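You operate a simulated robot arm through the tools that you are given. There is no shell and no other tool. Be economical: measure what you need, move in short steps, check, and stop when the job is done.

Carry out the task below with a simulated robot arm. There is one attempt and no reset: what you move stays moved.

TASK
Cap the open tube marked 1.5 m with the green cap and stand it in the damp cabinet.
Fine: upper shelf; cap first; close and latch the cabinet again. Set down upright: what you pick out.

The check looks at the end state, three seconds after you hand in, the way a careful person would. Anything else that was tipped, shoved, dropped, spilled or broken makes it a failure. A push-on lid holds only when it is set on centred and level and pressed home; a screw cap is set on level and turned clockwise until tight.

THE ROBOT
A 6-joint arm with a two-finger parallel gripper on a trunk, on a base that drives. Base frame: it is fixed to the floor where the robot stands at the start and does not move with it; the origin is under the middle of the robot, x ahead of it, y to its left, z up. Lengths are in mm, angles in degrees, forces in N, time in s.
With the tool pointing down near the work surface it reaches from about 320 to 820 mm from the robot's upright axis, wherever it stands. Its first joint turns from -166.0 to 166.0 degrees. Places, roughly: damp cabinet door [400, 0, 1000]; grey latch [400, -200, 1100]; upper shelf of the damp cabinet [600, 0, 1000]. Payload 3.91 kg.
The TCP is the grasp point between the finger pads, 30 mm short of the fingertips. In the tool frame z runs along the fingers and y along their closing line. The gripper opens to 110 mm. The fingers are 20 mm wide and 10 mm thick; the gripper's body (48 by 112 mm) begins 55 mm behind the TCP.
Orientation is that of the tool frame in the base frame, as a unit quaternion [w, x, y, z]. With the fingers straight down and closing along the base's y, the tool's x points along the base's -x, its y along +y and its z along -z.

THE INTERFACE
- The arm moves only by the tool step_arm. Its argument "commands" is a list of rows, each a list of 7 numbers: the turn, a rotation vector about the tool's x, y, z in units of 6 degrees (1.0 is 6 degrees), then the shift along the tool's x, y, z in units of 25 mm (1.0 is 25 mm), then the closure, from 0 (fully open) to 1 (shut). In form: [[wx, wy, wz, tx, ty, tz, gripper], ...]. A call has 1 to 8 rows; each row shifts and turns the commanded pose from where the row before left it, along the tool's axes as they then stand. A call with a number of a shift or a turn outside -1 to 1 is refused whole. Rows are played at 5 a second. More than 50 mm and 8.6 degrees between two rows, or a gripper value outside its range, and nothing of the call is played. A pose out of reach is approached as far as the arm can. The call stops where the force on the tool passes 90 N (or 10 N more than at its start, if that is more) or the arm is blocked; 0.2 s more then pass. Each finger travels about 45 mm/s and halts on what it meets, pressing with about 34 N; the grip force reading is that of the motor and also rises with nothing between the fingers. The clock runs only during rows and for 0.2 s after the last one: add rows that do not move to give the fingers time. It gives the time, the measured TCP pose, the force on the tool (base axes), the opening and the grip force at its end, in the units of the frame above (readings bear some noise), with the torque about the TCP (base axes, N m) and any sound that the robot's microphone picked up.
- Cameras (640 x 400 px; columns grow to the right, rows downward): "scene" is now at [9.5, 125.3, 1377.5]; the picture's right is [-0.18, -0.98, 0.00], its down [-0.68, 0.12, -0.72] and it looks along [0.71, -0.13, -0.69] (base axes); focal length 214 px, centre (320, 200). "wrist" rides on the gripper at [77, 7, -114] in the tool frame; the picture's right is [-0.09, 1.00, 0.00], its down [-0.80, -0.07, -0.59] and it looks along [-0.59, -0.05, 0.80] (tool axes); focal length 270 px, centre (320, 200). There is no depth. A picture from a camera that has moved, and an enlarged one, comes with that camera's place and axes in the base frame and with its lens. The place of the scene camera against the robot may be out by one fixed shift of up to 25 mm in any direction.
- snapshot(camera): a new picture of that camera. No time passes.
- lift_body(by): slides the trunk up (or, below 0, down) by that many mm; the arm and the scene camera ride with it, the base frame stays. It gives what a move gives, with no picture.
- roll_base(legs): drives the robot by 1 to 6 legs, each [ahead, turn to the left] in mm and degrees, along the robot's own axes; the way and the turn of a leg run together, so that a leg with both is an arc; at most 1500 mm and 180 degrees a leg. The arm and the cameras ride along, it lands a little off, and it stops where it bumps. It gives what a move gives.
- turn_head(pan, tilt): turns the head with the scene camera to pan (to the left, within 155 degrees either way) and tilt (down, from -29 to 69), counted from straight ahead of the robot. It gives what a move gives.
- enlarge(camera, box): a new picture of the part [left, top, right, bottom] of that camera's present view, enlarged. No time passes.
- hand_in(): hands the job in; it is judged then, once.

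Go step by step. Nothing tells you exact positions but the pictures and the camera data: compare them with the known pose of the tool, close in by small moves and look again before you grip or let go. The budget is 120 turns and 78 pictures, counting those below and the enlarged ones. Unless the task says otherwise, let go and move clear before handing in, and close with one line.

The tools are called after "Request:" as name(argument=value, ...) on one line, values as JSON. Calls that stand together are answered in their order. step_arm: Moves the arm, as the interface text tells. Its arguments: {"type":"object","properties":{"commands":{"type":"array"}},"required":["commands"]} The other tools are called the same way: lift_body (by) slides the trunk up or down; roll_base (legs) drives the base; turn_head (pan, tilt) turns the head that bears the scene camera; snapshot (camera) takes a picture; enlarge (camera, box) takes an enlarged picture of a part of a camera's view; hand_in () hands the job in.

At the start:

```text
clock: 0.0
eef_pos: [255.0, -360.5, 1000.5]
tcp_rot: [0.0, -0.004, 1.0, -0.001]
wrist_force: [-1.2, -0.5, -0.8]
wrist_torque: [-0.04, 0.0, 0.01]
grip_width: 109.8
gripper_force: 0.1
trunk travel left (down, up): [-350.0, 260.0]
robot x, y, heading: [-0.0, -17.4, -0.1]
head pan, tilt: [-10.3, 43.7]
```

scene: 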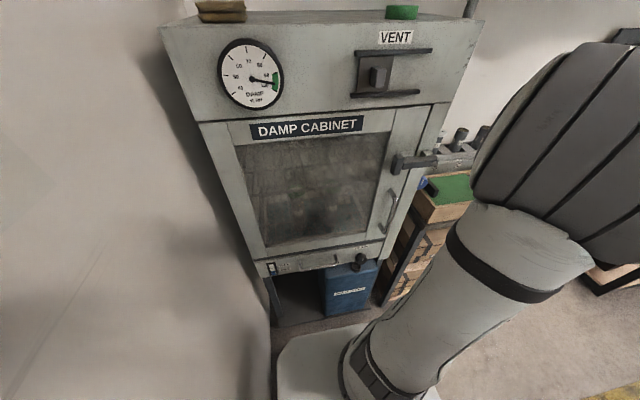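
wrist: 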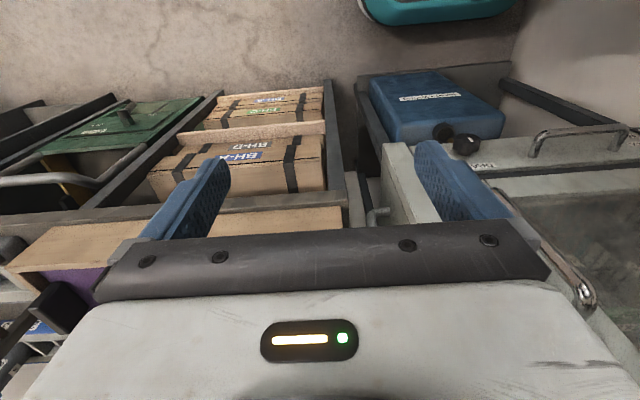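

I see the damp cabinet ahead, with a latch on its right side. The tubes and caps are not in view yet, so I look around to the right and left.

Request:
turn_head(pan=-60, tilt=40)

Request:
snapshot(camera="scene")

Request:
turn_head(pan=-110, tilt=40)

Request:
snapshot(camera="scene")

Request:
turn_head(pan=80, tilt=40)

Request:
snapshot(camera="scene")

```text
clock: 1.2
eef_pos: [256.2, -361.3, 999.8]
tcp_rot: [0.001, -0.004, 1.0, 0.0]
wrist_force: [-0.4, -0.2, 0.2]
wrist_torque: [0.01, 0.0, 0.0]
grip_width: 110.0
gripper_force: 0.1
trunk travel left (down, up): [-350.0, 260.0]
robot x, y, heading: [-0.3, -17.5, 0.2]
head pan, tilt: [-60.0, 40.0]
```

```text
75 pictures are left
camera scene: at [-29.0, 66.4, 1382.8], right [-0.87, -0.5, 0.0], down [-0.32, 0.56, -0.77], along [0.38, -0.66, -0.64], focal length 214 px, centre (320, 200)
```

scene: 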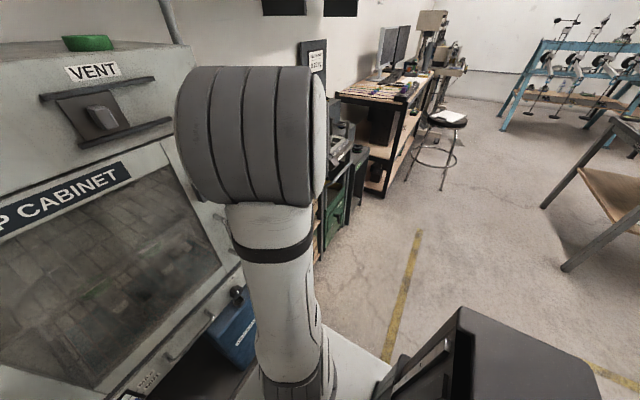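

```text
clock: 2.4
eef_pos: [255.5, -360.9, 1000.7]
tcp_rot: [0.0, -0.005, 1.0, 0.0]
wrist_force: [0.4, -0.1, 0.7]
wrist_torque: [0.03, -0.02, -0.02]
grip_width: 109.9
gripper_force: 0.1
trunk travel left (down, up): [-350.0, 260.0]
robot x, y, heading: [-1.9, -17.3, 0.1]
head pan, tilt: [-110.0, 40.0]
```

```text
74 pictures are left
camera scene: at [-100.6, 60.2, 1382.8], right [-0.94, 0.34, 0.0], down [0.22, 0.6, -0.77], along [-0.26, -0.72, -0.64], focal length 214 px, centre (320, 200)
```

scene: 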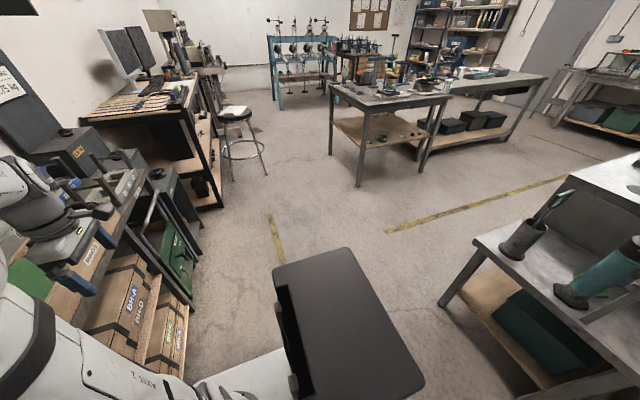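

```text
clock: 5.2
eef_pos: [255.7, -360.9, 1000.2]
tcp_rot: [0.0, -0.004, 1.0, 0.0]
wrist_force: [-0.5, -0.6, -0.3]
wrist_torque: [-0.01, 0.0, 0.03]
grip_width: 109.8
gripper_force: 0.1
trunk travel left (down, up): [-350.0, 260.0]
robot x, y, heading: [0.7, -14.3, -0.3]
head pan, tilt: [80.0, 40.0]
```

```text
73 pictures are left
camera scene: at [-56.6, 223.8, 1382.8], right [0.98, -0.17, 0.0], down [-0.11, -0.63, -0.77], along [0.13, 0.75, -0.64], focal length 214 px, centre (320, 200)
```

scene: 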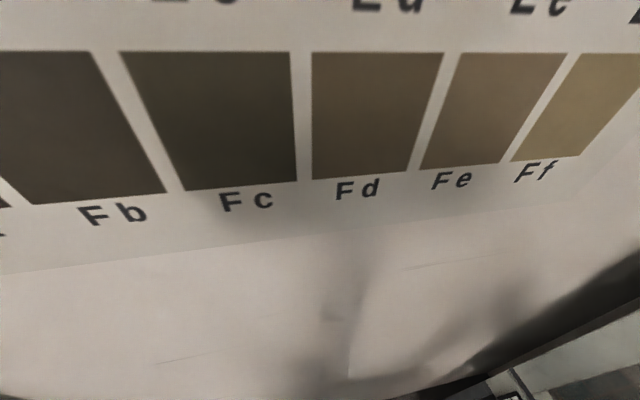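

A large room: a bench beside the cabinet to the right, more benches behind. I look behind and zoom in on the bench beside the cabinet.

Request:
turn_head(pan=-150, tilt=35)

Request:
snapshot(camera="scene")

Request:
turn_head(pan=150, tilt=35)

Request:
snapshot(camera="scene")

Request:
turn_head(pan=-100, tilt=55)

Request:
snapshot(camera="scene")

```text
clock: 8.4
eef_pos: [254.8, -361.1, 1000.7]
tcp_rot: [0.0, -0.004, 1.0, 0.0]
wrist_force: [-0.2, 0.0, 0.5]
wrist_torque: [0.03, 0.0, 0.02]
grip_width: 110.1
gripper_force: 0.1
trunk travel left (down, up): [-350.0, 260.0]
robot x, y, heading: [0.4, -13.0, 0.0]
head pan, tilt: [-150.0, 35.0]
```

```text
72 pictures are left
camera scene: at [-147.8, 96.1, 1390.4], right [-0.5, 0.87, 0.0], down [0.5, 0.29, -0.82], along [-0.71, -0.41, -0.57], focal length 214 px, centre (320, 200)
```

scene: 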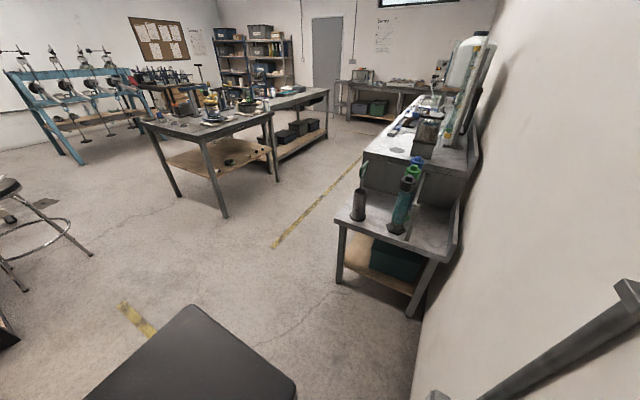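

```text
clock: 12.5
eef_pos: [255.4, -361.1, 999.5]
tcp_rot: [0.0, -0.005, 1.0, 0.0]
wrist_force: [0.2, 0.3, -0.5]
wrist_torque: [-0.01, 0.0, -0.02]
grip_width: 110.1
gripper_force: 0.1
trunk travel left (down, up): [-350.0, 260.0]
robot x, y, heading: [-2.1, -19.8, -0.0]
head pan, tilt: [150.0, 35.0]
```

```text
71 pictures are left
camera scene: at [-147.7, 184.2, 1390.4], right [0.5, 0.87, 0.0], down [0.5, -0.29, -0.82], along [-0.71, 0.41, -0.57], focal length 214 px, centre (320, 200)
```

scene: 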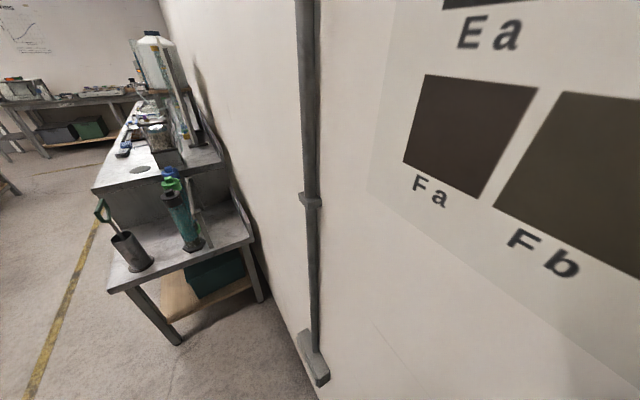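

```text
clock: 16.1
eef_pos: [255.2, -360.1, 999.8]
tcp_rot: [0.001, -0.004, 1.0, 0.0]
wrist_force: [-0.4, -0.1, -0.5]
wrist_torque: [-0.04, -0.03, 0.0]
grip_width: 109.9
gripper_force: 0.1
trunk travel left (down, up): [-350.0, 260.0]
robot x, y, heading: [-0.8, -16.0, 0.0]
head pan, tilt: [-100.0, 55.0]
```

```text
70 pictures are left
camera scene: at [-84.1, 69.1, 1362.2], right [-0.98, 0.17, 0.0], down [0.14, 0.81, -0.57], along [-0.1, -0.56, -0.82], focal length 214 px, centre (320, 200)
```

scene: 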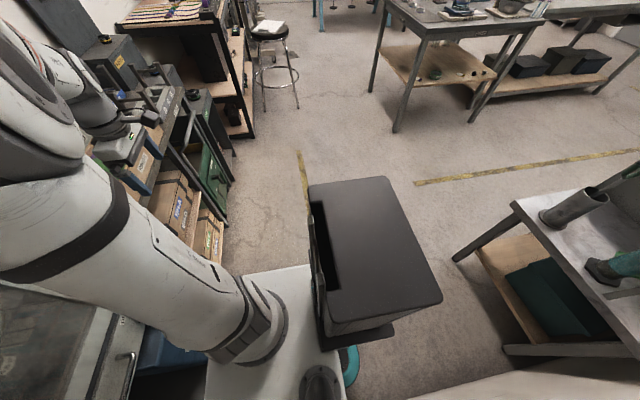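

The benches behind hold many items. I zoom in on each: the island bench, the far counter, and the area near the gripper.

Request:
turn_head(pan=-130, tilt=25)

Request:
enlarge(camera="scene", box=[200, 60, 420, 200])

Request:
turn_head(pan=-155, tilt=25)

Request:
enlarge(camera="scene", box=[280, 80, 520, 230])

Request:
turn_head(pan=-85, tilt=25)

Request:
snapshot(camera="scene")

```text
clock: 17.0
eef_pos: [255.1, -360.8, 999.7]
tcp_rot: [0.0, -0.005, 1.0, 0.0]
wrist_force: [0.1, -0.8, 0.1]
wrist_torque: [-0.01, 0.03, -0.02]
grip_width: 110.0
gripper_force: 0.1
trunk travel left (down, up): [-350.0, 260.0]
robot x, y, heading: [0.0, -13.1, -0.1]
head pan, tilt: [-130.0, 25.0]
```

```text
2.86 times, centred on (310, 130) of scene
camera zoom: at [-130.7, 69.5, 1406.1], right [-0.77, 0.64, 0.0], down [0.27, 0.32, -0.91], along [-0.58, -0.69, -0.42], focal length 613 px, centre (349, 400)
```

zoom: 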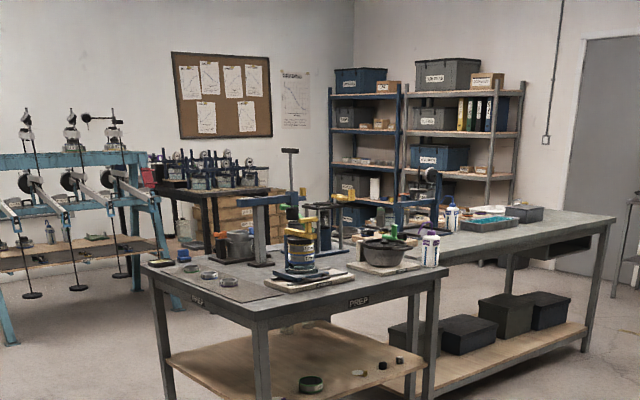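

```text
clock: 17.9
eef_pos: [255.2, -360.4, 999.3]
tcp_rot: [0.0, -0.004, 1.0, 0.0]
wrist_force: [0.8, 0.0, -0.6]
wrist_torque: [-0.01, -0.02, -0.01]
grip_width: 110.2
gripper_force: 0.1
trunk travel left (down, up): [-350.0, 260.0]
robot x, y, heading: [1.7, -20.5, 0.0]
head pan, tilt: [-154.7, 25.0]
```

```text
2.67 times, centred on (400, 155) of scene
camera zoom: at [-154.8, 100.7, 1406.2], right [-0.43, 0.9, 0.0], down [0.38, 0.18, -0.91], along [-0.82, -0.39, -0.42], focal length 572 px, centre (107, 320)
```

zoom: 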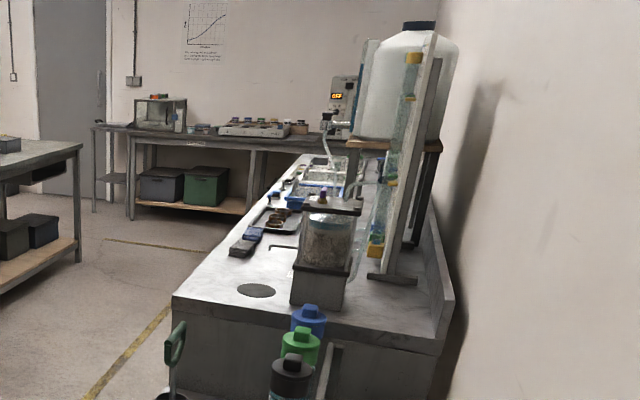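

```text
clock: 19.3
eef_pos: [255.7, -361.1, 1000.5]
tcp_rot: [0.001, -0.004, 1.0, 0.001]
wrist_force: [0.9, -0.5, -0.5]
wrist_torque: [-0.02, 0.0, 0.0]
grip_width: 110.0
gripper_force: 0.0
trunk travel left (down, up): [-350.0, 260.0]
robot x, y, heading: [-2.8, -13.0, -0.2]
head pan, tilt: [-85.0, 25.0]
```

```text
67 pictures are left
camera scene: at [-63.6, 48.3, 1406.2], right [-1.0, -0.09, 0.0], down [-0.04, 0.42, -0.91], along [0.08, -0.9, -0.42], focal length 214 px, centre (320, 200)
```

scene: 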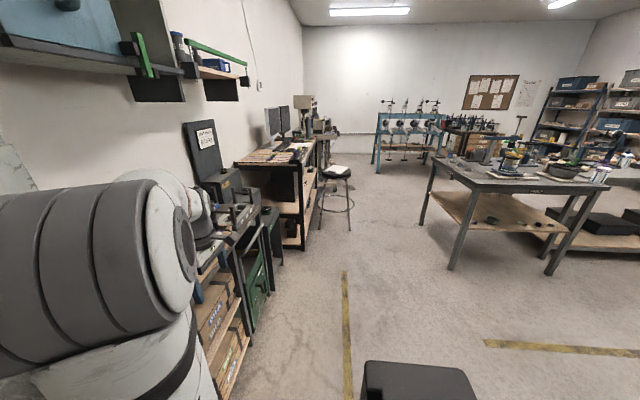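

The likely bench is the one just right of the cabinet, hidden by the arm. I raise the trunk and look with both cameras.

Request:
lift_body(by=200)

Request:
turn_head(pan=-75, tilt=50)

Request:
snapshot(camera="wrist")

Request:
snapshot(camera="scene")

```text
clock: 21.5
eef_pos: [255.6, -360.9, 1200.0]
tcp_rot: [0.0, -0.004, 1.0, 0.0]
wrist_force: [-0.6, -0.2, 0.0]
wrist_torque: [0.03, 0.01, 0.01]
grip_width: 110.2
gripper_force: 0.1
trunk travel left (down, up): [-550.0, 60.0]
robot x, y, heading: [-0.9, -14.9, -0.3]
head pan, tilt: [-85.0, 25.0]
```

```text
clock: 22.4
eef_pos: [254.6, -361.7, 1199.8]
tcp_rot: [0.001, -0.003, 1.0, 0.0]
wrist_force: [-0.4, 0.6, 0.3]
wrist_torque: [0.02, 0.0, 0.01]
grip_width: 109.8
gripper_force: 0.0
trunk travel left (down, up): [-550.0, 60.0]
robot x, y, heading: [1.0, -18.8, 0.1]
head pan, tilt: [-75.0, 50.0]
```

```text
66 pictures are left
camera wrist: at [179.0, -355.7, 1314.7], right [0.08, 1.0, 0.0], down [0.8, -0.06, 0.59], along [0.59, -0.05, -0.8], focal length 270 px, centre (320, 200)
```

wrist: 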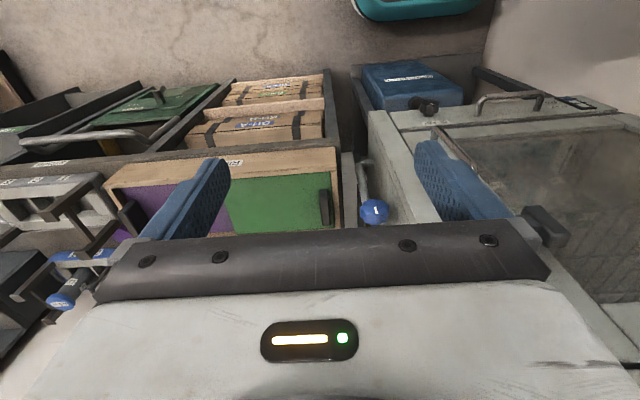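

```text
65 pictures are left
camera scene: at [-51.6, 65.6, 1568.7], right [-0.97, -0.26, 0.0], down [-0.2, 0.74, -0.64], along [0.17, -0.62, -0.77], focal length 214 px, centre (320, 200)
```

scene: 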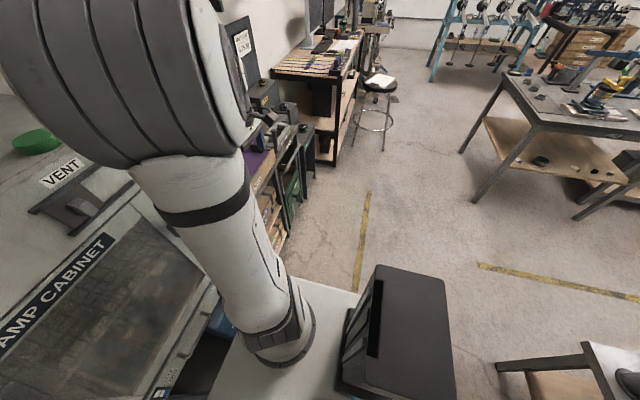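

Nothing on that bench looks like the tubes. The small bench behind holds teal and grey cylinders, with blue, green and black tops; I zoom in there from the raised head.

Request:
turn_head(pan=-155, tilt=45)

Request:
enlarge(camera="scene", box=[260, 60, 520, 260])

Request:
turn_head(pan=155, tilt=45)

Request:
enlarge(camera="scene", box=[80, 60, 300, 260])

```text
clock: 23.9
eef_pos: [255.1, -361.9, 1200.2]
tcp_rot: [-0.001, -0.005, 1.0, -0.001]
wrist_force: [0.6, 0.7, -0.3]
wrist_torque: [0.02, 0.0, 0.01]
grip_width: 109.8
gripper_force: 0.1
trunk travel left (down, up): [-550.0, 60.0]
robot x, y, heading: [-1.9, -16.7, 0.1]
head pan, tilt: [-154.7, 45.0]
```

```text
2.00 times, centred on (390, 160) of scene
camera zoom: at [-145.0, 105.3, 1575.6], right [-0.43, 0.9, 0.0], down [0.64, 0.3, -0.71], along [-0.64, -0.3, -0.71], focal length 429 px, centre (180, 280)
```

zoom: 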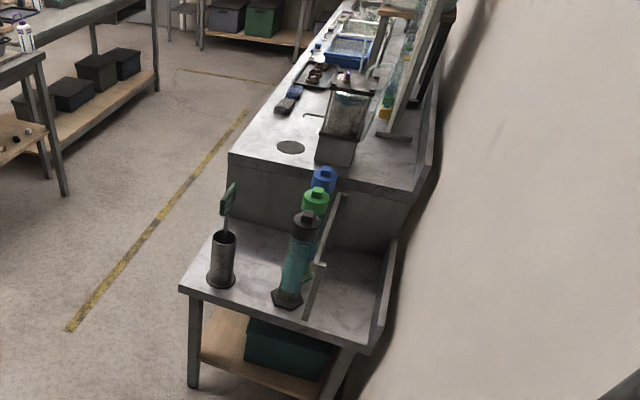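

```text
clock: 28.1
eef_pos: [255.9, -362.1, 1200.5]
tcp_rot: [0.0, -0.004, 1.0, 0.001]
wrist_force: [0.1, 0.7, 0.0]
wrist_torque: [0.02, 0.01, -0.01]
grip_width: 110.0
gripper_force: 0.1
trunk travel left (down, up): [-550.0, 60.0]
robot x, y, heading: [1.4, -19.7, 0.1]
head pan, tilt: [154.7, 45.0]
```

```text
2.00 times, centred on (190, 160) of scene
camera zoom: at [-145.0, 174.9, 1575.6], right [0.43, 0.9, 0.0], down [0.64, -0.3, -0.71], along [-0.64, 0.3, -0.71], focal length 429 px, centre (580, 280)
```

zoom: 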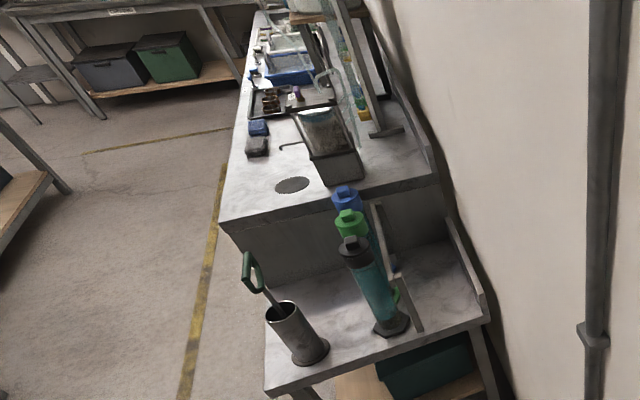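

Those are bunged sedimentation cylinders. There was a green disc on top of the cabinet and cylinders behind it on the side bench, so I look there now.

Request:
turn_head(pan=-10, tilt=30)

Request:
snapshot(camera="scene")

Request:
enlarge(camera="scene", box=[380, 100, 580, 260])

```text
clock: 30.6
eef_pos: [256.4, -361.5, 1199.7]
tcp_rot: [0.001, -0.005, 1.0, 0.0]
wrist_force: [-0.6, 0.0, -0.7]
wrist_torque: [-0.01, 0.01, 0.03]
grip_width: 110.0
gripper_force: 0.2
trunk travel left (down, up): [-550.0, 60.0]
robot x, y, heading: [-2.2, -19.2, 0.2]
head pan, tilt: [-10.0, 30.0]
```

```text
62 pictures are left
camera scene: at [17.6, 124.4, 1598.2], right [-0.17, -0.98, 0.0], down [-0.49, 0.09, -0.87], along [0.85, -0.15, -0.5], focal length 214 px, centre (320, 200)
```

scene: 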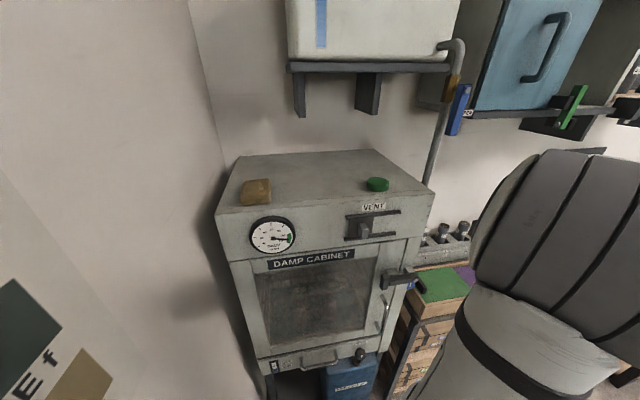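

```text
2.50 times, centred on (480, 180) of scene
camera zoom: at [17.6, 124.4, 1598.2], right [-0.17, -0.98, 0.0], down [-0.49, 0.09, -0.87], along [0.85, -0.15, -0.5], focal length 536 px, centre (-80, 250)
```

zoom: 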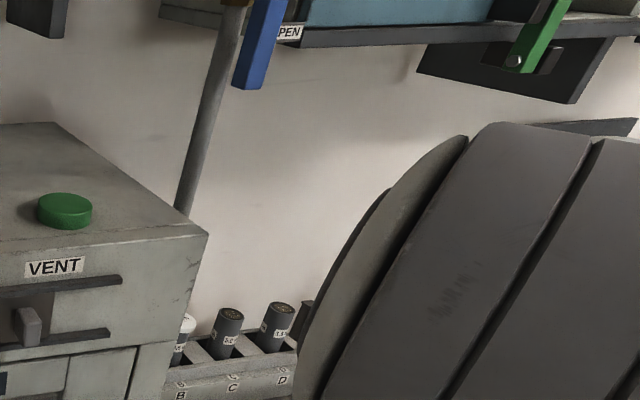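

The green cap sits on top of the cabinet near (490, -110, 1350), and a rack of tubes lettered B, C, D stands on the side bench right of it. I drive the base sideways to the right so both are in reach.

Request:
roll_base(legs=[[-200, 0], [0, -90], [380, 0], [0, 90]])

Request:
turn_head(pan=-5, tilt=35)

Request:
snapshot(camera="scene")

```text
clock: 34.4
eef_pos: [-270.5, -440.6, 1199.0]
tcp_rot: [0.0, 0.384, 0.923, 0.001]
wrist_force: [-0.6, 0.2, 0.3]
wrist_torque: [-0.02, 0.01, 0.0]
grip_width: 110.3
gripper_force: 0.2
trunk travel left (down, up): [-550.0, 60.0]
robot x, y, heading: [-203.5, -22.7, -42.2]
head pan, tilt: [-10.0, 30.0]
stopped in leg 2: the robot was blocked; the commanded pose is now the measured one
```

```text
clock: 35.0
eef_pos: [-268.6, -443.1, 1197.3]
tcp_rot: [0.001, 0.383, 0.924, 0.001]
wrist_force: [-0.5, -0.4, 0.0]
wrist_torque: [0.0, 0.01, -0.02]
grip_width: 110.0
gripper_force: 0.1
trunk travel left (down, up): [-550.0, 60.0]
robot x, y, heading: [-203.8, -17.7, -42.3]
head pan, tilt: [-5.0, 35.0]
```

```text
60 pictures are left
camera scene: at [-93.8, 83.3, 1590.4], right [-0.74, -0.68, 0.0], down [-0.39, 0.42, -0.82], along [0.55, -0.6, -0.57], focal length 214 px, centre (320, 200)
```

scene: 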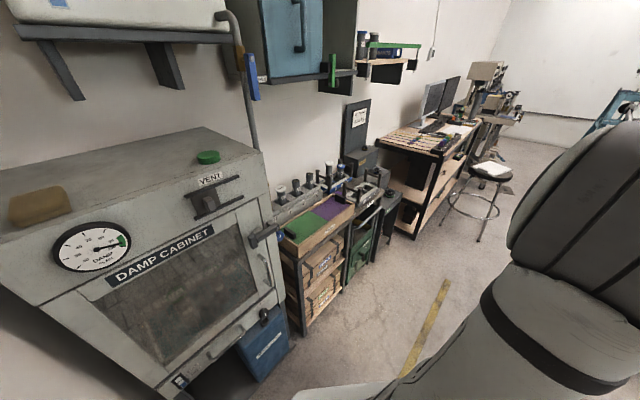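

The rear corner touched something on the left while turning. I drive forward-right along the present heading and turn in stages.

Request:
roll_base(legs=[[140, 0], [0, -20], [110, 0], [0, -43], [260, 0]])

```text
clock: 41.7
eef_pos: [-525.9, -595.3, 1198.4]
tcp_rot: [0.001, 0.811, 0.585, 0.002]
wrist_force: [0.8, -0.3, 0.4]
wrist_torque: [0.04, -0.01, -0.03]
grip_width: 110.2
gripper_force: 0.1
trunk travel left (down, up): [-550.0, 60.0]
robot x, y, heading: [-114.8, -465.0, -105.5]
head pan, tilt: [-5.0, 35.0]
```

Request:
roll_base(legs=[[0, 105.5]])

Request:
turn_head(pan=-5, tilt=40)

Request:
snapshot(camera="scene")

```text
clock: 46.5
eef_pos: [114.2, -826.1, 1198.8]
tcp_rot: [-0.001, 0.032, 0.999, 0.001]
wrist_force: [0.5, 0.4, -0.1]
wrist_torque: [-0.01, 0.01, 0.0]
grip_width: 110.0
gripper_force: 0.0
trunk travel left (down, up): [-550.0, 60.0]
robot x, y, heading: [-116.3, -466.2, -1.1]
head pan, tilt: [-5.0, 35.0]
```

```text
clock: 47.1
eef_pos: [115.0, -827.6, 1198.0]
tcp_rot: [-0.001, 0.031, 1.0, 0.002]
wrist_force: [0.1, -0.7, -1.0]
wrist_torque: [0.01, -0.03, -0.02]
grip_width: 110.0
gripper_force: 0.0
trunk travel left (down, up): [-550.0, 60.0]
robot x, y, heading: [-115.4, -467.3, -0.9]
head pan, tilt: [-5.0, 40.0]
```

```text
59 pictures are left
camera scene: at [-100.7, -317.7, 1582.9], right [-0.1, -0.99, 0.0], down [-0.64, 0.07, -0.77], along [0.76, -0.08, -0.64], focal length 214 px, centre (320, 200)
```

scene: 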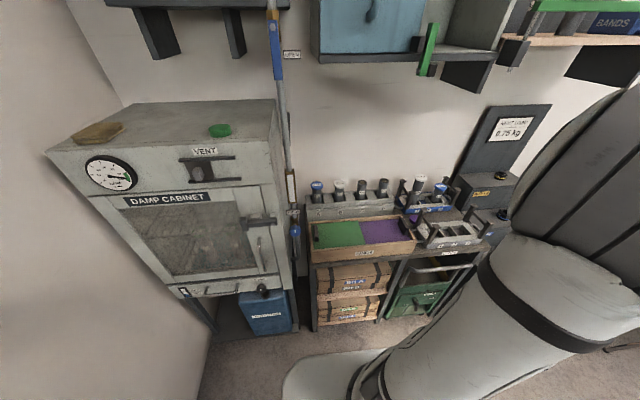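

Now the rack A–D, a second blue-marked stand and an extruder are in sight. I zoom in on the bench.

Request:
enlarge(camera="scene", box=[290, 160, 410, 235])

Request:
enlarge(camera="scene", box=[370, 160, 510, 260])

Request:
enlarge(camera="scene", box=[60, 100, 320, 300])

```text
5.33 times, centred on (350, 198) of scene
camera zoom: at [-100.7, -317.7, 1582.9], right [-0.1, -0.99, 0.0], down [-0.64, 0.07, -0.77], along [0.76, -0.08, -0.64], focal length 1144 px, centre (160, 213)
```

zoom: 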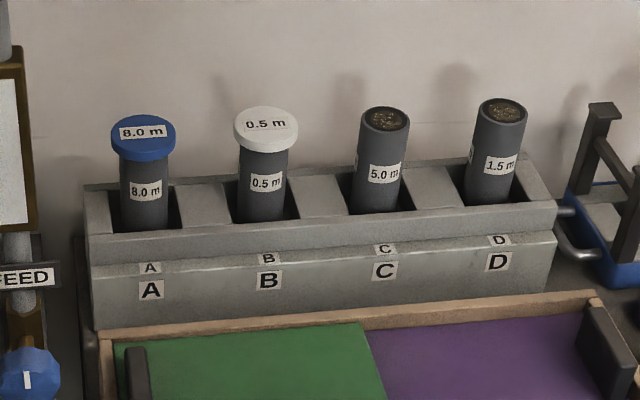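

```text
4.00 times, centred on (440, 210) of scene
camera zoom: at [-100.7, -317.7, 1582.9], right [-0.1, -0.99, 0.0], down [-0.64, 0.07, -0.77], along [0.76, -0.08, -0.64], focal length 858 px, centre (-160, 160)
```

zoom: 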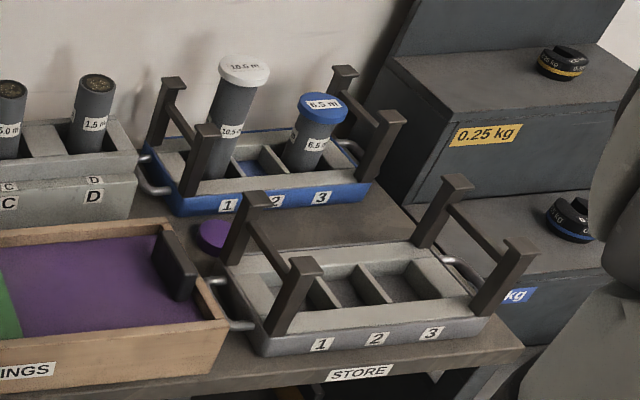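

```text
2.00 times, centred on (190, 200) of scene
camera zoom: at [-100.7, -317.7, 1582.9], right [-0.1, -0.99, 0.0], down [-0.64, 0.07, -0.77], along [0.76, -0.08, -0.64], focal length 429 px, centre (580, 200)
```

zoom: 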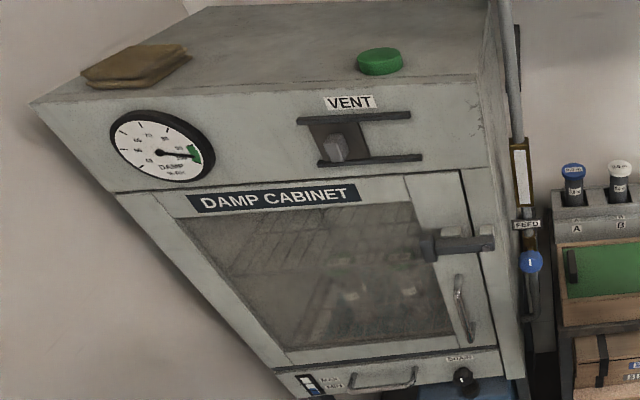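

The open tube "1.5 m" is in slot D at about (754, -730, top 965); the green cap is near (489, -110, 1356). I shift the base to the right and then closer to the bench.

Request:
roll_base(legs=[[0, -89], [135, 0], [0, 90], [120, 0]])

```text
clock: 56.9
eef_pos: [252.1, -951.2, 1197.7]
tcp_rot: [-0.002, 0.011, 1.0, 0.001]
wrist_force: [1.5, 0.5, -0.4]
wrist_torque: [-0.01, 0.01, -0.01]
grip_width: 110.1
gripper_force: 0.1
trunk travel left (down, up): [-550.0, 60.0]
robot x, y, heading: [3.4, -594.7, 1.5]
head pan, tilt: [-5.0, 40.0]
```

I raise the trunk and bring the arm up and across toward the cap over the cabinet.

Request:
lift_body(by=60)

Request:
step_arm(commands=[[0, 0, 0, -1, 1, -1, 0], [0, 0, 0, -1, 1, -1, 0], [0, 0, 0, -1, 1, -1, 0], [0, 0, 0, -1, 1, -1, 0], [0, 0, 0, -1, 1, -1, 0], [0, 0, 0, -1, 1, -1, 0], [0, 0, 0, -1, 1, -1, 0], [0, 0, 0, -1, 1, -1, 0]])

Request:
step_arm(commands=[[0, 0, 0, 0, 1, 0, 0], [0, 0, 0, 0, 1, 0, 0], [0, 0, 0, 0, 1, 0, 0], [0, 0, 0, 0, 1, 0, 0], [0, 0, 0, 0, 1, 0, 0], [0, 0, 0, 0, 1, 0, 0], [0, 0, 0, 0, 1, 0, 0], [0, 0, 0, 0, 1, 0, 0]])

Request:
step_arm(commands=[[0, 0, 0, 0, 1, 0, 0], [0, 0, 0, 0, 1, 0, 0], [0, 0, 0, 0, 1, 0, 0], [0, 0, 0, 0, 1, 0, 0], [0, 0, 0, 0, 1, 0, 0], [0, 0, 0, 0, 1, 0, 0], [0, 0, 0, 0, 1, 0, 0], [0, 0, 0, 0, 1, 0, 0]])

Request:
snapshot(camera="wrist")

```text
clock: 57.9
eef_pos: [251.2, -952.1, 1258.3]
tcp_rot: [0.0, 0.011, 1.0, 0.002]
wrist_force: [0.5, -0.5, -0.3]
wrist_torque: [-0.04, 0.0, -0.01]
grip_width: 109.8
gripper_force: 0.0
trunk travel left (down, up): [-610.0, 0.0]
robot x, y, heading: [6.7, -598.1, 1.6]
head pan, tilt: [-5.0, 40.0]
```

```text
clock: 59.7
eef_pos: [457.1, -755.0, 1458.7]
tcp_rot: [-0.003, 0.013, 1.0, 0.002]
wrist_force: [-0.1, 0.3, -1.3]
wrist_torque: [-0.03, 0.03, 0.01]
grip_width: 110.0
gripper_force: 0.1
trunk travel left (down, up): [-610.0, 0.0]
robot x, y, heading: [4.8, -597.7, 1.5]
head pan, tilt: [-5.0, 40.0]
```

```text
clock: 61.5
eef_pos: [461.4, -555.6, 1460.0]
tcp_rot: [-0.001, 0.011, 1.0, 0.002]
wrist_force: [0.1, 0.7, 0.4]
wrist_torque: [-0.02, -0.04, -0.02]
grip_width: 110.3
gripper_force: 0.0
trunk travel left (down, up): [-610.0, 0.0]
robot x, y, heading: [5.0, -597.8, 1.4]
head pan, tilt: [-5.0, 40.0]
```

```text
clock: 63.3
eef_pos: [467.1, -359.8, 1459.6]
tcp_rot: [-0.002, 0.012, 1.0, 0.002]
wrist_force: [-2.9, -17.9, -9.5]
wrist_torque: [0.59, -0.17, 0.15]
grip_width: 101.5
gripper_force: 0.2
trunk travel left (down, up): [-610.0, 0.0]
robot x, y, heading: [5.2, -599.4, 1.7]
head pan, tilt: [-5.0, 40.0]
```

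```text
55 pictures are left
camera wrist: at [390.6, -353.5, 1575.5], right [0.11, 0.99, 0.0], down [0.8, -0.09, 0.59], along [0.59, -0.06, -0.81], focal length 270 px, centre (320, 200)
```

wrist: 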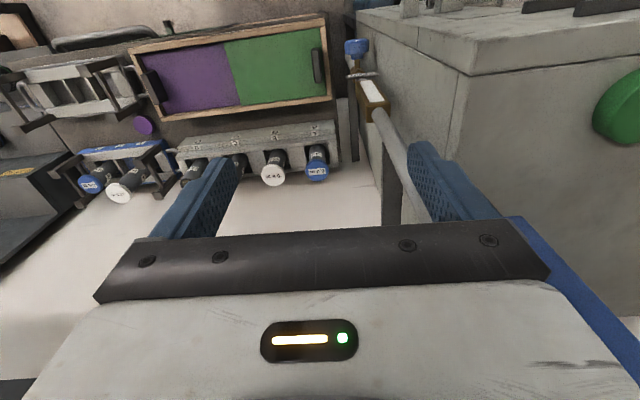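

A finger touched the feed pipe or its blue lever. I back off right away and look.

Request:
step_arm(commands=[[0, 0, 0, 0, -0.5, 0, 0], [0, 0, 0, 0, -1, 0, 0], [0, 0, 0, 0, -1, 0, 0]])

Request:
turn_head(pan=15, tilt=20)

Request:
snapshot(camera="scene")

```text
clock: 64.1
eef_pos: [463.9, -419.6, 1460.0]
tcp_rot: [0.0, 0.012, 1.0, 0.003]
wrist_force: [0.1, 0.3, -0.5]
wrist_torque: [0.02, 0.0, 0.02]
grip_width: 109.9
gripper_force: 0.0
trunk travel left (down, up): [-610.0, 0.0]
robot x, y, heading: [10.3, -597.6, 1.3]
head pan, tilt: [-5.0, 40.0]
```

```text
clock: 64.9
eef_pos: [464.5, -419.4, 1460.2]
tcp_rot: [-0.001, 0.01, 1.0, 0.001]
wrist_force: [0.2, 0.7, -2.1]
wrist_torque: [0.02, 0.0, -0.01]
grip_width: 110.0
gripper_force: 0.0
trunk travel left (down, up): [-610.0, 0.0]
robot x, y, heading: [7.8, -600.5, 1.7]
head pan, tilt: [15.0, 20.0]
```

```text
54 pictures are left
camera scene: at [20.4, -416.7, 1674.2], right [0.28, -0.96, 0.0], down [-0.33, -0.1, -0.94], along [0.9, 0.27, -0.34], focal length 214 px, centre (320, 200)
```

scene: 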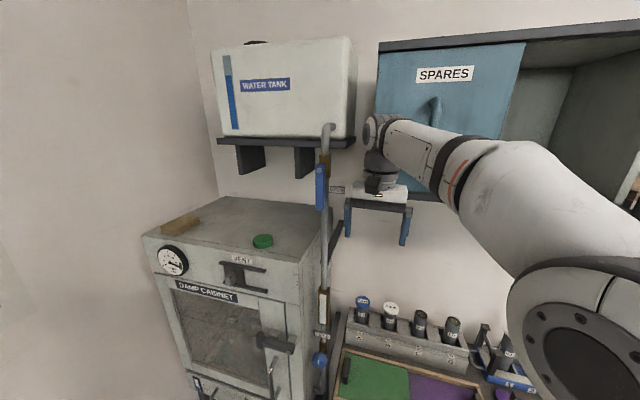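

Request:
enlarge(camera="scene", box=[280, 110, 420, 230])

```text
3.33 times, centred on (350, 170) of scene
camera zoom: at [20.4, -416.7, 1674.2], right [0.28, -0.96, 0.0], down [-0.33, -0.1, -0.94], along [0.9, 0.27, -0.34], focal length 715 px, centre (220, 300)
```

zoom: 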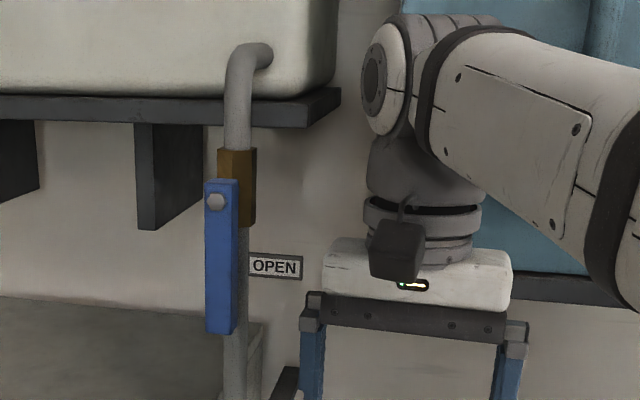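

The lever still stands in line at OPEN and the pipe is unharmed. I go around in front of it, with x near 320, then over to the cap's y.

Request:
step_arm(commands=[[0, 0, 0, 1, 0, 0, 0], [0, 0, 0, 1, 0, 0, 0], [0, 0, 0, 1, 0, 0, 0], [0, 0, 0, 1, 0, 0, 0], [0, 0, 0, 1, 0, 0, 0], [0, 0, 0, 0.6, 1, 0, 0], [0, 0, 0, 0, 1, 0, 0], [0, 0, 0, 0, 1, 0, 0]])

Request:
step_arm(commands=[[0, 0, 0, 0, 1, 0, 0], [0, 0, 0, 0, 1, 0, 0], [0, 0, 0, 0, 1, 0, 0], [0, 0, 0, 0, 1, 0, 0], [0, 0, 0, 0, 1, 0, 0], [0, 0, 0, 0, 1, 0, 0], [0, 0, 0, 0, 1, 0, 0], [0, 0, 0, 0, 1, 0, 0]])

Request:
step_arm(commands=[[0, 0, 0, 0, 1, 0, 0], [0, 0, 0, -1, 0.5, 0, 0], [0, 0, 0, -1, 0, 0, 0], [0, 0, 0, -1, 0, 0, 0]])

Request:
snapshot(camera="wrist")

Request:
snapshot(camera="scene")

```text
clock: 66.7
eef_pos: [326.1, -340.6, 1461.8]
tcp_rot: [0.0, 0.011, 1.0, 0.001]
wrist_force: [0.9, 0.0, -0.8]
wrist_torque: [0.0, 0.0, -0.03]
grip_width: 109.9
gripper_force: 0.0
trunk travel left (down, up): [-610.0, 0.0]
robot x, y, heading: [9.0, -596.9, 1.7]
head pan, tilt: [15.0, 20.0]
```

```text
clock: 68.5
eef_pos: [330.3, -139.7, 1460.7]
tcp_rot: [-0.001, 0.011, 1.0, 0.001]
wrist_force: [0.8, 0.9, 0.3]
wrist_torque: [-0.01, 0.02, -0.01]
grip_width: 110.0
gripper_force: 0.1
trunk travel left (down, up): [-610.0, 0.0]
robot x, y, heading: [8.5, -596.3, 1.7]
head pan, tilt: [15.0, 20.0]
```

```text
clock: 69.5
eef_pos: [408.8, -104.3, 1459.4]
tcp_rot: [-0.001, 0.011, 1.0, 0.001]
wrist_force: [0.1, -0.2, 0.8]
wrist_torque: [0.01, -0.02, 0.01]
grip_width: 109.8
gripper_force: 0.1
trunk travel left (down, up): [-610.0, 0.0]
robot x, y, heading: [5.6, -593.0, 1.3]
head pan, tilt: [15.0, 20.0]
```

```text
52 pictures are left
camera wrist: at [332.5, -97.1, 1574.9], right [0.11, 0.99, 0.0], down [0.8, -0.09, 0.59], along [0.59, -0.06, -0.81], focal length 270 px, centre (320, 200)
```

wrist: 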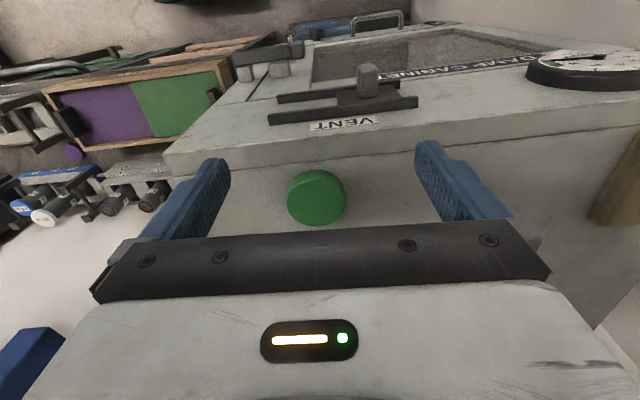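

```text
51 pictures are left
camera scene: at [22.1, -415.8, 1674.1], right [0.28, -0.96, 0.0], down [-0.33, -0.1, -0.94], along [0.9, 0.27, -0.34], focal length 214 px, centre (320, 200)
```

scene: 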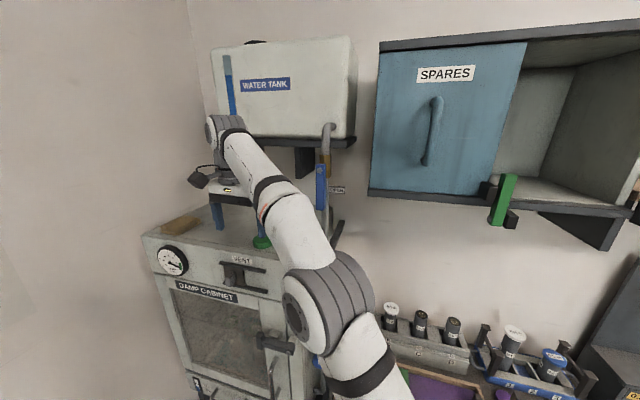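

The cap lies between the fingers in view, at about (473, -115). I ease forward and down, then check again.

Request:
step_arm(commands=[[0, 0, 0, -0.6, -0.2, 0, 0], [0, 0, 0, -0.6, -0.2, 0, 0], [0, 0, 0, -0.6, 0, 0, 0], [0, 0, 0, -0.8, 0, 0.5, 0], [0, 0, 0, 0, 0, 1, 0]])

Request:
snapshot(camera="wrist")

```text
clock: 70.7
eef_pos: [465.5, -123.0, 1416.7]
tcp_rot: [0.0, 0.011, 1.0, 0.002]
wrist_force: [0.0, 0.2, -0.3]
wrist_torque: [0.0, 0.04, -0.04]
grip_width: 109.8
gripper_force: 0.0
out of reach, approached as far as the arm can: row 2, 3
trunk travel left (down, up): [-610.0, 0.0]
robot x, y, heading: [4.3, -595.5, 1.4]
head pan, tilt: [15.0, 20.0]
```

```text
50 pictures are left
camera wrist: at [389.2, -115.8, 1530.7], right [0.11, 0.99, 0.0], down [0.8, -0.09, 0.59], along [0.59, -0.06, -0.81], focal length 270 px, centre (320, 200)
```

wrist: 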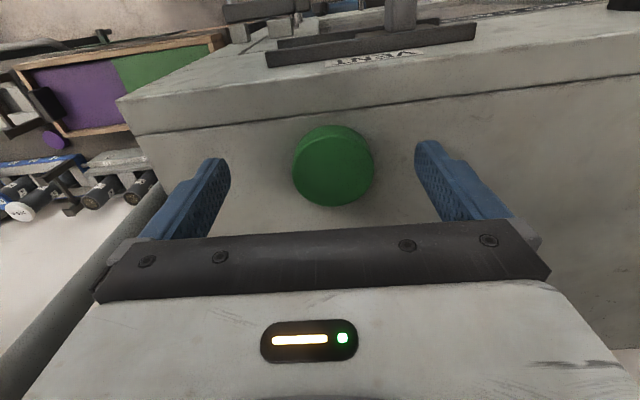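

The cap top is at about (482, -116, 1352). I centre over it and go down part way.

Request:
step_arm(commands=[[0, 0, 0, -0.68, 0.28, 0.4, 0], [0, 0, 0, 0, 0, 0.8, 0], [0, 0, 0, 0, 0, 0, 0]])

Request:
snapshot(camera="wrist")

```text
clock: 71.5
eef_pos: [485.2, -118.8, 1391.0]
tcp_rot: [0.002, 0.011, 1.0, 0.005]
wrist_force: [19.6, 11.2, 47.5]
wrist_torque: [-2.41, -0.17, 1.17]
grip_width: 104.2
gripper_force: 0.1
trunk travel left (down, up): [-610.0, 0.0]
robot x, y, heading: [5.6, -592.0, 1.5]
head pan, tilt: [15.0, 20.0]
```

```text
49 pictures are left
camera wrist: at [407.9, -111.5, 1505.0], right [0.11, 0.99, 0.01], down [0.8, -0.1, 0.6], along [0.6, -0.06, -0.8], focal length 270 px, centre (320, 200)
```

wrist: 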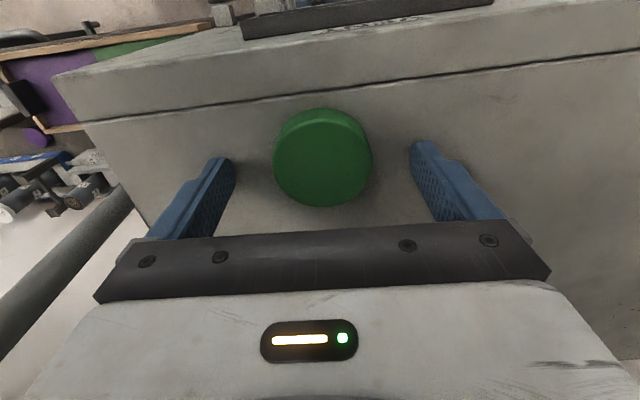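

A fingertip is resting on the cabinet top, so that top is at about 1361 and the cap spans roughly 1361–1382, at x≈471. I lift a little, centre and close slowly.

Request:
step_arm(commands=[[0, 0, 0, 0, 0, -0.32, 0], [0, 0, 0, 0.56, 0.05, 0, 0], [0, 0, 0, 0, 0, 0, 0]])

Request:
snapshot(camera="wrist")

```text
clock: 72.3
eef_pos: [470.1, -114.6, 1391.9]
tcp_rot: [-0.002, 0.011, 1.0, 0.001]
wrist_force: [-0.2, 0.3, 0.5]
wrist_torque: [0.06, 0.03, -0.03]
grip_width: 110.0
gripper_force: 0.1
trunk travel left (down, up): [-610.0, 0.0]
robot x, y, heading: [9.1, -596.8, 1.3]
head pan, tilt: [15.0, 20.0]
```

```text
48 pictures are left
camera wrist: at [394.6, -107.1, 1506.7], right [0.11, 0.99, 0.0], down [0.8, -0.09, 0.59], along [0.59, -0.07, -0.81], focal length 270 px, centre (320, 200)
```

wrist: 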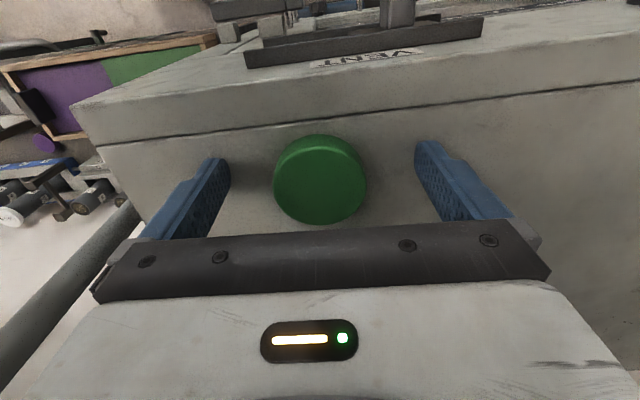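

Cap is centred; I nudge 3 mm forward and close on it.

Request:
step_arm(commands=[[0, 0, 0, -0.12, 0, 0, 0], [0, 0, 0, 0, 0, 0, 0.3], [0, 0, 0, 0, 0, 0, 0.6], [0, 0, 0, 0, 0, 0, 1], [0, 0, 0, 0, 0, 0, 1], [0, 0, 0, 0, 0, 0, 1], [0, 0, 0, 0, 0, 0, 1]])

Request:
step_arm(commands=[[0, 0, 0, 0, 0, -0.6, 1], [0, 0, 0, 0, 0, -1, 1]])

Request:
snapshot(camera="wrist")

```text
clock: 73.9
eef_pos: [471.7, -115.5, 1393.6]
tcp_rot: [-0.001, 0.011, 1.0, 0.002]
wrist_force: [-0.8, 0.4, 0.1]
wrist_torque: [-0.01, 0.05, 0.05]
grip_width: 53.5
gripper_force: 34.2
trunk travel left (down, up): [-610.0, 0.0]
robot x, y, heading: [9.9, -599.0, 1.5]
head pan, tilt: [15.0, 20.0]
```

```text
clock: 74.5
eef_pos: [471.7, -117.3, 1430.9]
tcp_rot: [0.0, 0.011, 1.0, 0.003]
wrist_force: [-0.8, 0.2, 0.2]
wrist_torque: [0.02, -0.02, -0.01]
grip_width: 7.5
gripper_force: 1.2
out of reach, approached as far as the arm can: row 2
trunk travel left (down, up): [-610.0, 0.0]
robot x, y, heading: [5.0, -598.6, 1.6]
head pan, tilt: [15.0, 20.0]
```

```text
47 pictures are left
camera wrist: at [394.5, -109.3, 1546.0], right [0.11, 0.99, 0.0], down [0.8, -0.09, 0.59], along [0.59, -0.06, -0.8], focal length 270 px, centre (320, 200)
```

wrist: 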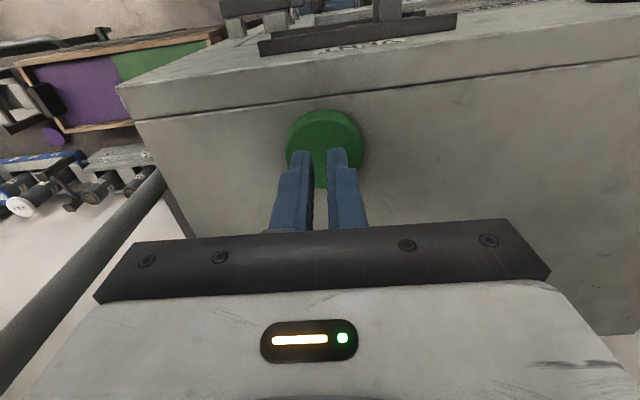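

The fingers slipped off the cap's upper rim (cap 53.5 mm wide, top near 1373). I reopen, go a few mm lower and grip again.

Request:
step_arm(commands=[[0, 0, 0, 0, 0, 0, 0], [0, 0, 0, -0.14, 0.1, 0, 0], [0, 0, 0, 0, 0, 0, 0], [0, 0, 0, 0, 0, 0, 0], [0, 0, 0, 0, 0, 0, 0], [0, 0, 0, 0, 0, 0.8, 0], [0, 0, 0, 0, 0, 0.8, 0], [0, 0, 0, 0, 0, 0, 0]])

Request:
step_arm(commands=[[0, 0, 0, 0, 0, 0.1, 0], [0, 0, 0, 0, 0, 0, 0]])

```text
clock: 76.3
eef_pos: [472.8, -116.7, 1390.2]
tcp_rot: [0.0, 0.011, 1.0, 0.003]
wrist_force: [2.8, 2.6, 12.4]
wrist_torque: [-0.69, 0.01, 0.2]
grip_width: 109.2
gripper_force: 0.1
out of reach, approached as far as the arm can: row 2
trunk travel left (down, up): [-610.0, 0.0]
robot x, y, heading: [5.1, -598.9, 1.7]
head pan, tilt: [15.0, 20.0]
```

```text
clock: 76.9
eef_pos: [473.6, -117.5, 1390.5]
tcp_rot: [0.002, 0.011, 1.0, 0.004]
wrist_force: [12.6, 6.9, 43.8]
wrist_torque: [-2.35, -0.07, 0.68]
grip_width: 106.1
gripper_force: 0.2
trunk travel left (down, up): [-610.0, 0.0]
robot x, y, heading: [8.2, -598.4, 1.8]
head pan, tilt: [15.0, 20.0]
```

Request:
step_arm(commands=[[0, 0, 0, 0, 0, -0.12, 0], [0, 0, 0, 0, 0, 0, 0]])

Request:
enlarge(camera="wrist", box=[160, 100, 480, 300])

Request:
enlarge(camera="scene", box=[180, 160, 340, 280])

```text
clock: 77.5
eef_pos: [473.2, -116.9, 1390.6]
tcp_rot: [0.0, 0.011, 1.0, 0.003]
wrist_force: [12.1, 5.2, 34.1]
wrist_torque: [-1.89, -0.38, 0.64]
grip_width: 107.1
gripper_force: 0.0
trunk travel left (down, up): [-610.0, 0.0]
robot x, y, heading: [7.2, -598.5, 1.5]
head pan, tilt: [15.0, 20.0]
```

```text
2.00 times, centred on (320, 200) of wrist
camera zoom: at [396.5, -109.6, 1505.2], right [0.11, 0.99, 0.01], down [0.8, -0.09, 0.59], along [0.59, -0.06, -0.8], focal length 541 px, centre (320, 200)
```

zoom: 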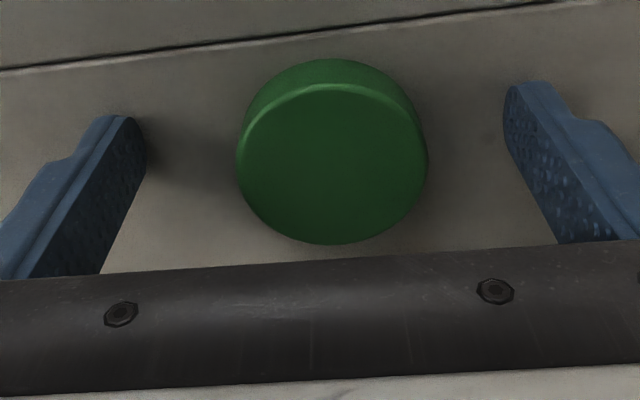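

```text
3.33 times, centred on (260, 220) of scene
camera zoom: at [20.2, -417.9, 1674.4], right [0.28, -0.96, 0.0], down [-0.33, -0.1, -0.94], along [0.9, 0.27, -0.34], focal length 715 px, centre (520, 133)
```

zoom: 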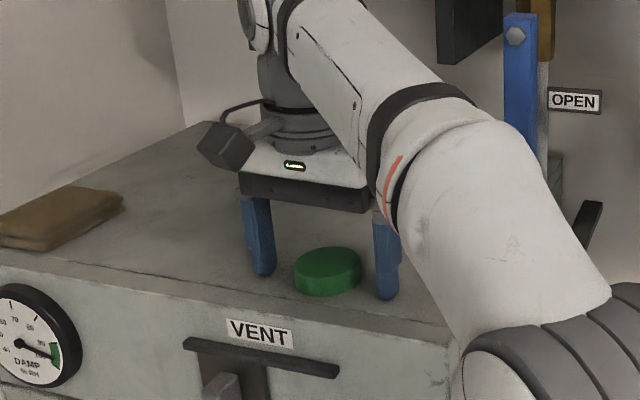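

The fingers straddle the cap on the cabinet top. I relieve most of the press, close, and lift slowly.

Request:
step_arm(commands=[[0, 0, 0, 0, 0, -0.1, 0], [0, 0, 0, 0, 0, 0, 0.3], [0, 0, 0, 0, 0, 0, 0.5], [0, 0, 0, 0, 0, 0, 0.7], [0, 0, 0, 0, 0, 0, 1], [0, 0, 0, 0, 0, 0, 1], [0, 0, 0, 0, 0, 0, 1], [0, 0, 0, 0, 0, 0, 1]])

Request:
step_arm(commands=[[0, 0, 0, 0, 0, -0.1, 1], [0, 0, 0, 0, 0, -0.2, 1], [0, 0, 0, 0, 0, -0.2, 1], [0, 0, 0, 0, 0, -0.2, 1], [0, 0, 0, 0, 0, -0.2, 1], [0, 0, 0, 0, 0, 0, 1]])

```text
clock: 79.3
eef_pos: [473.3, -115.9, 1391.1]
tcp_rot: [-0.001, 0.012, 1.0, 0.002]
wrist_force: [0.7, -0.4, -0.3]
wrist_torque: [-0.01, -0.05, -0.02]
grip_width: 50.7
gripper_force: 34.2
trunk travel left (down, up): [-610.0, 0.0]
robot x, y, heading: [7.8, -596.7, 1.5]
head pan, tilt: [15.0, 20.0]
```

```text
clock: 80.7
eef_pos: [473.1, -116.2, 1414.4]
tcp_rot: [-0.001, 0.011, 1.0, 0.002]
wrist_force: [0.3, -0.2, -0.4]
wrist_torque: [0.0, 0.02, 0.04]
grip_width: 50.8
gripper_force: 34.1
trunk travel left (down, up): [-610.0, 0.0]
robot x, y, heading: [5.2, -598.1, 1.7]
head pan, tilt: [15.0, 20.0]
```

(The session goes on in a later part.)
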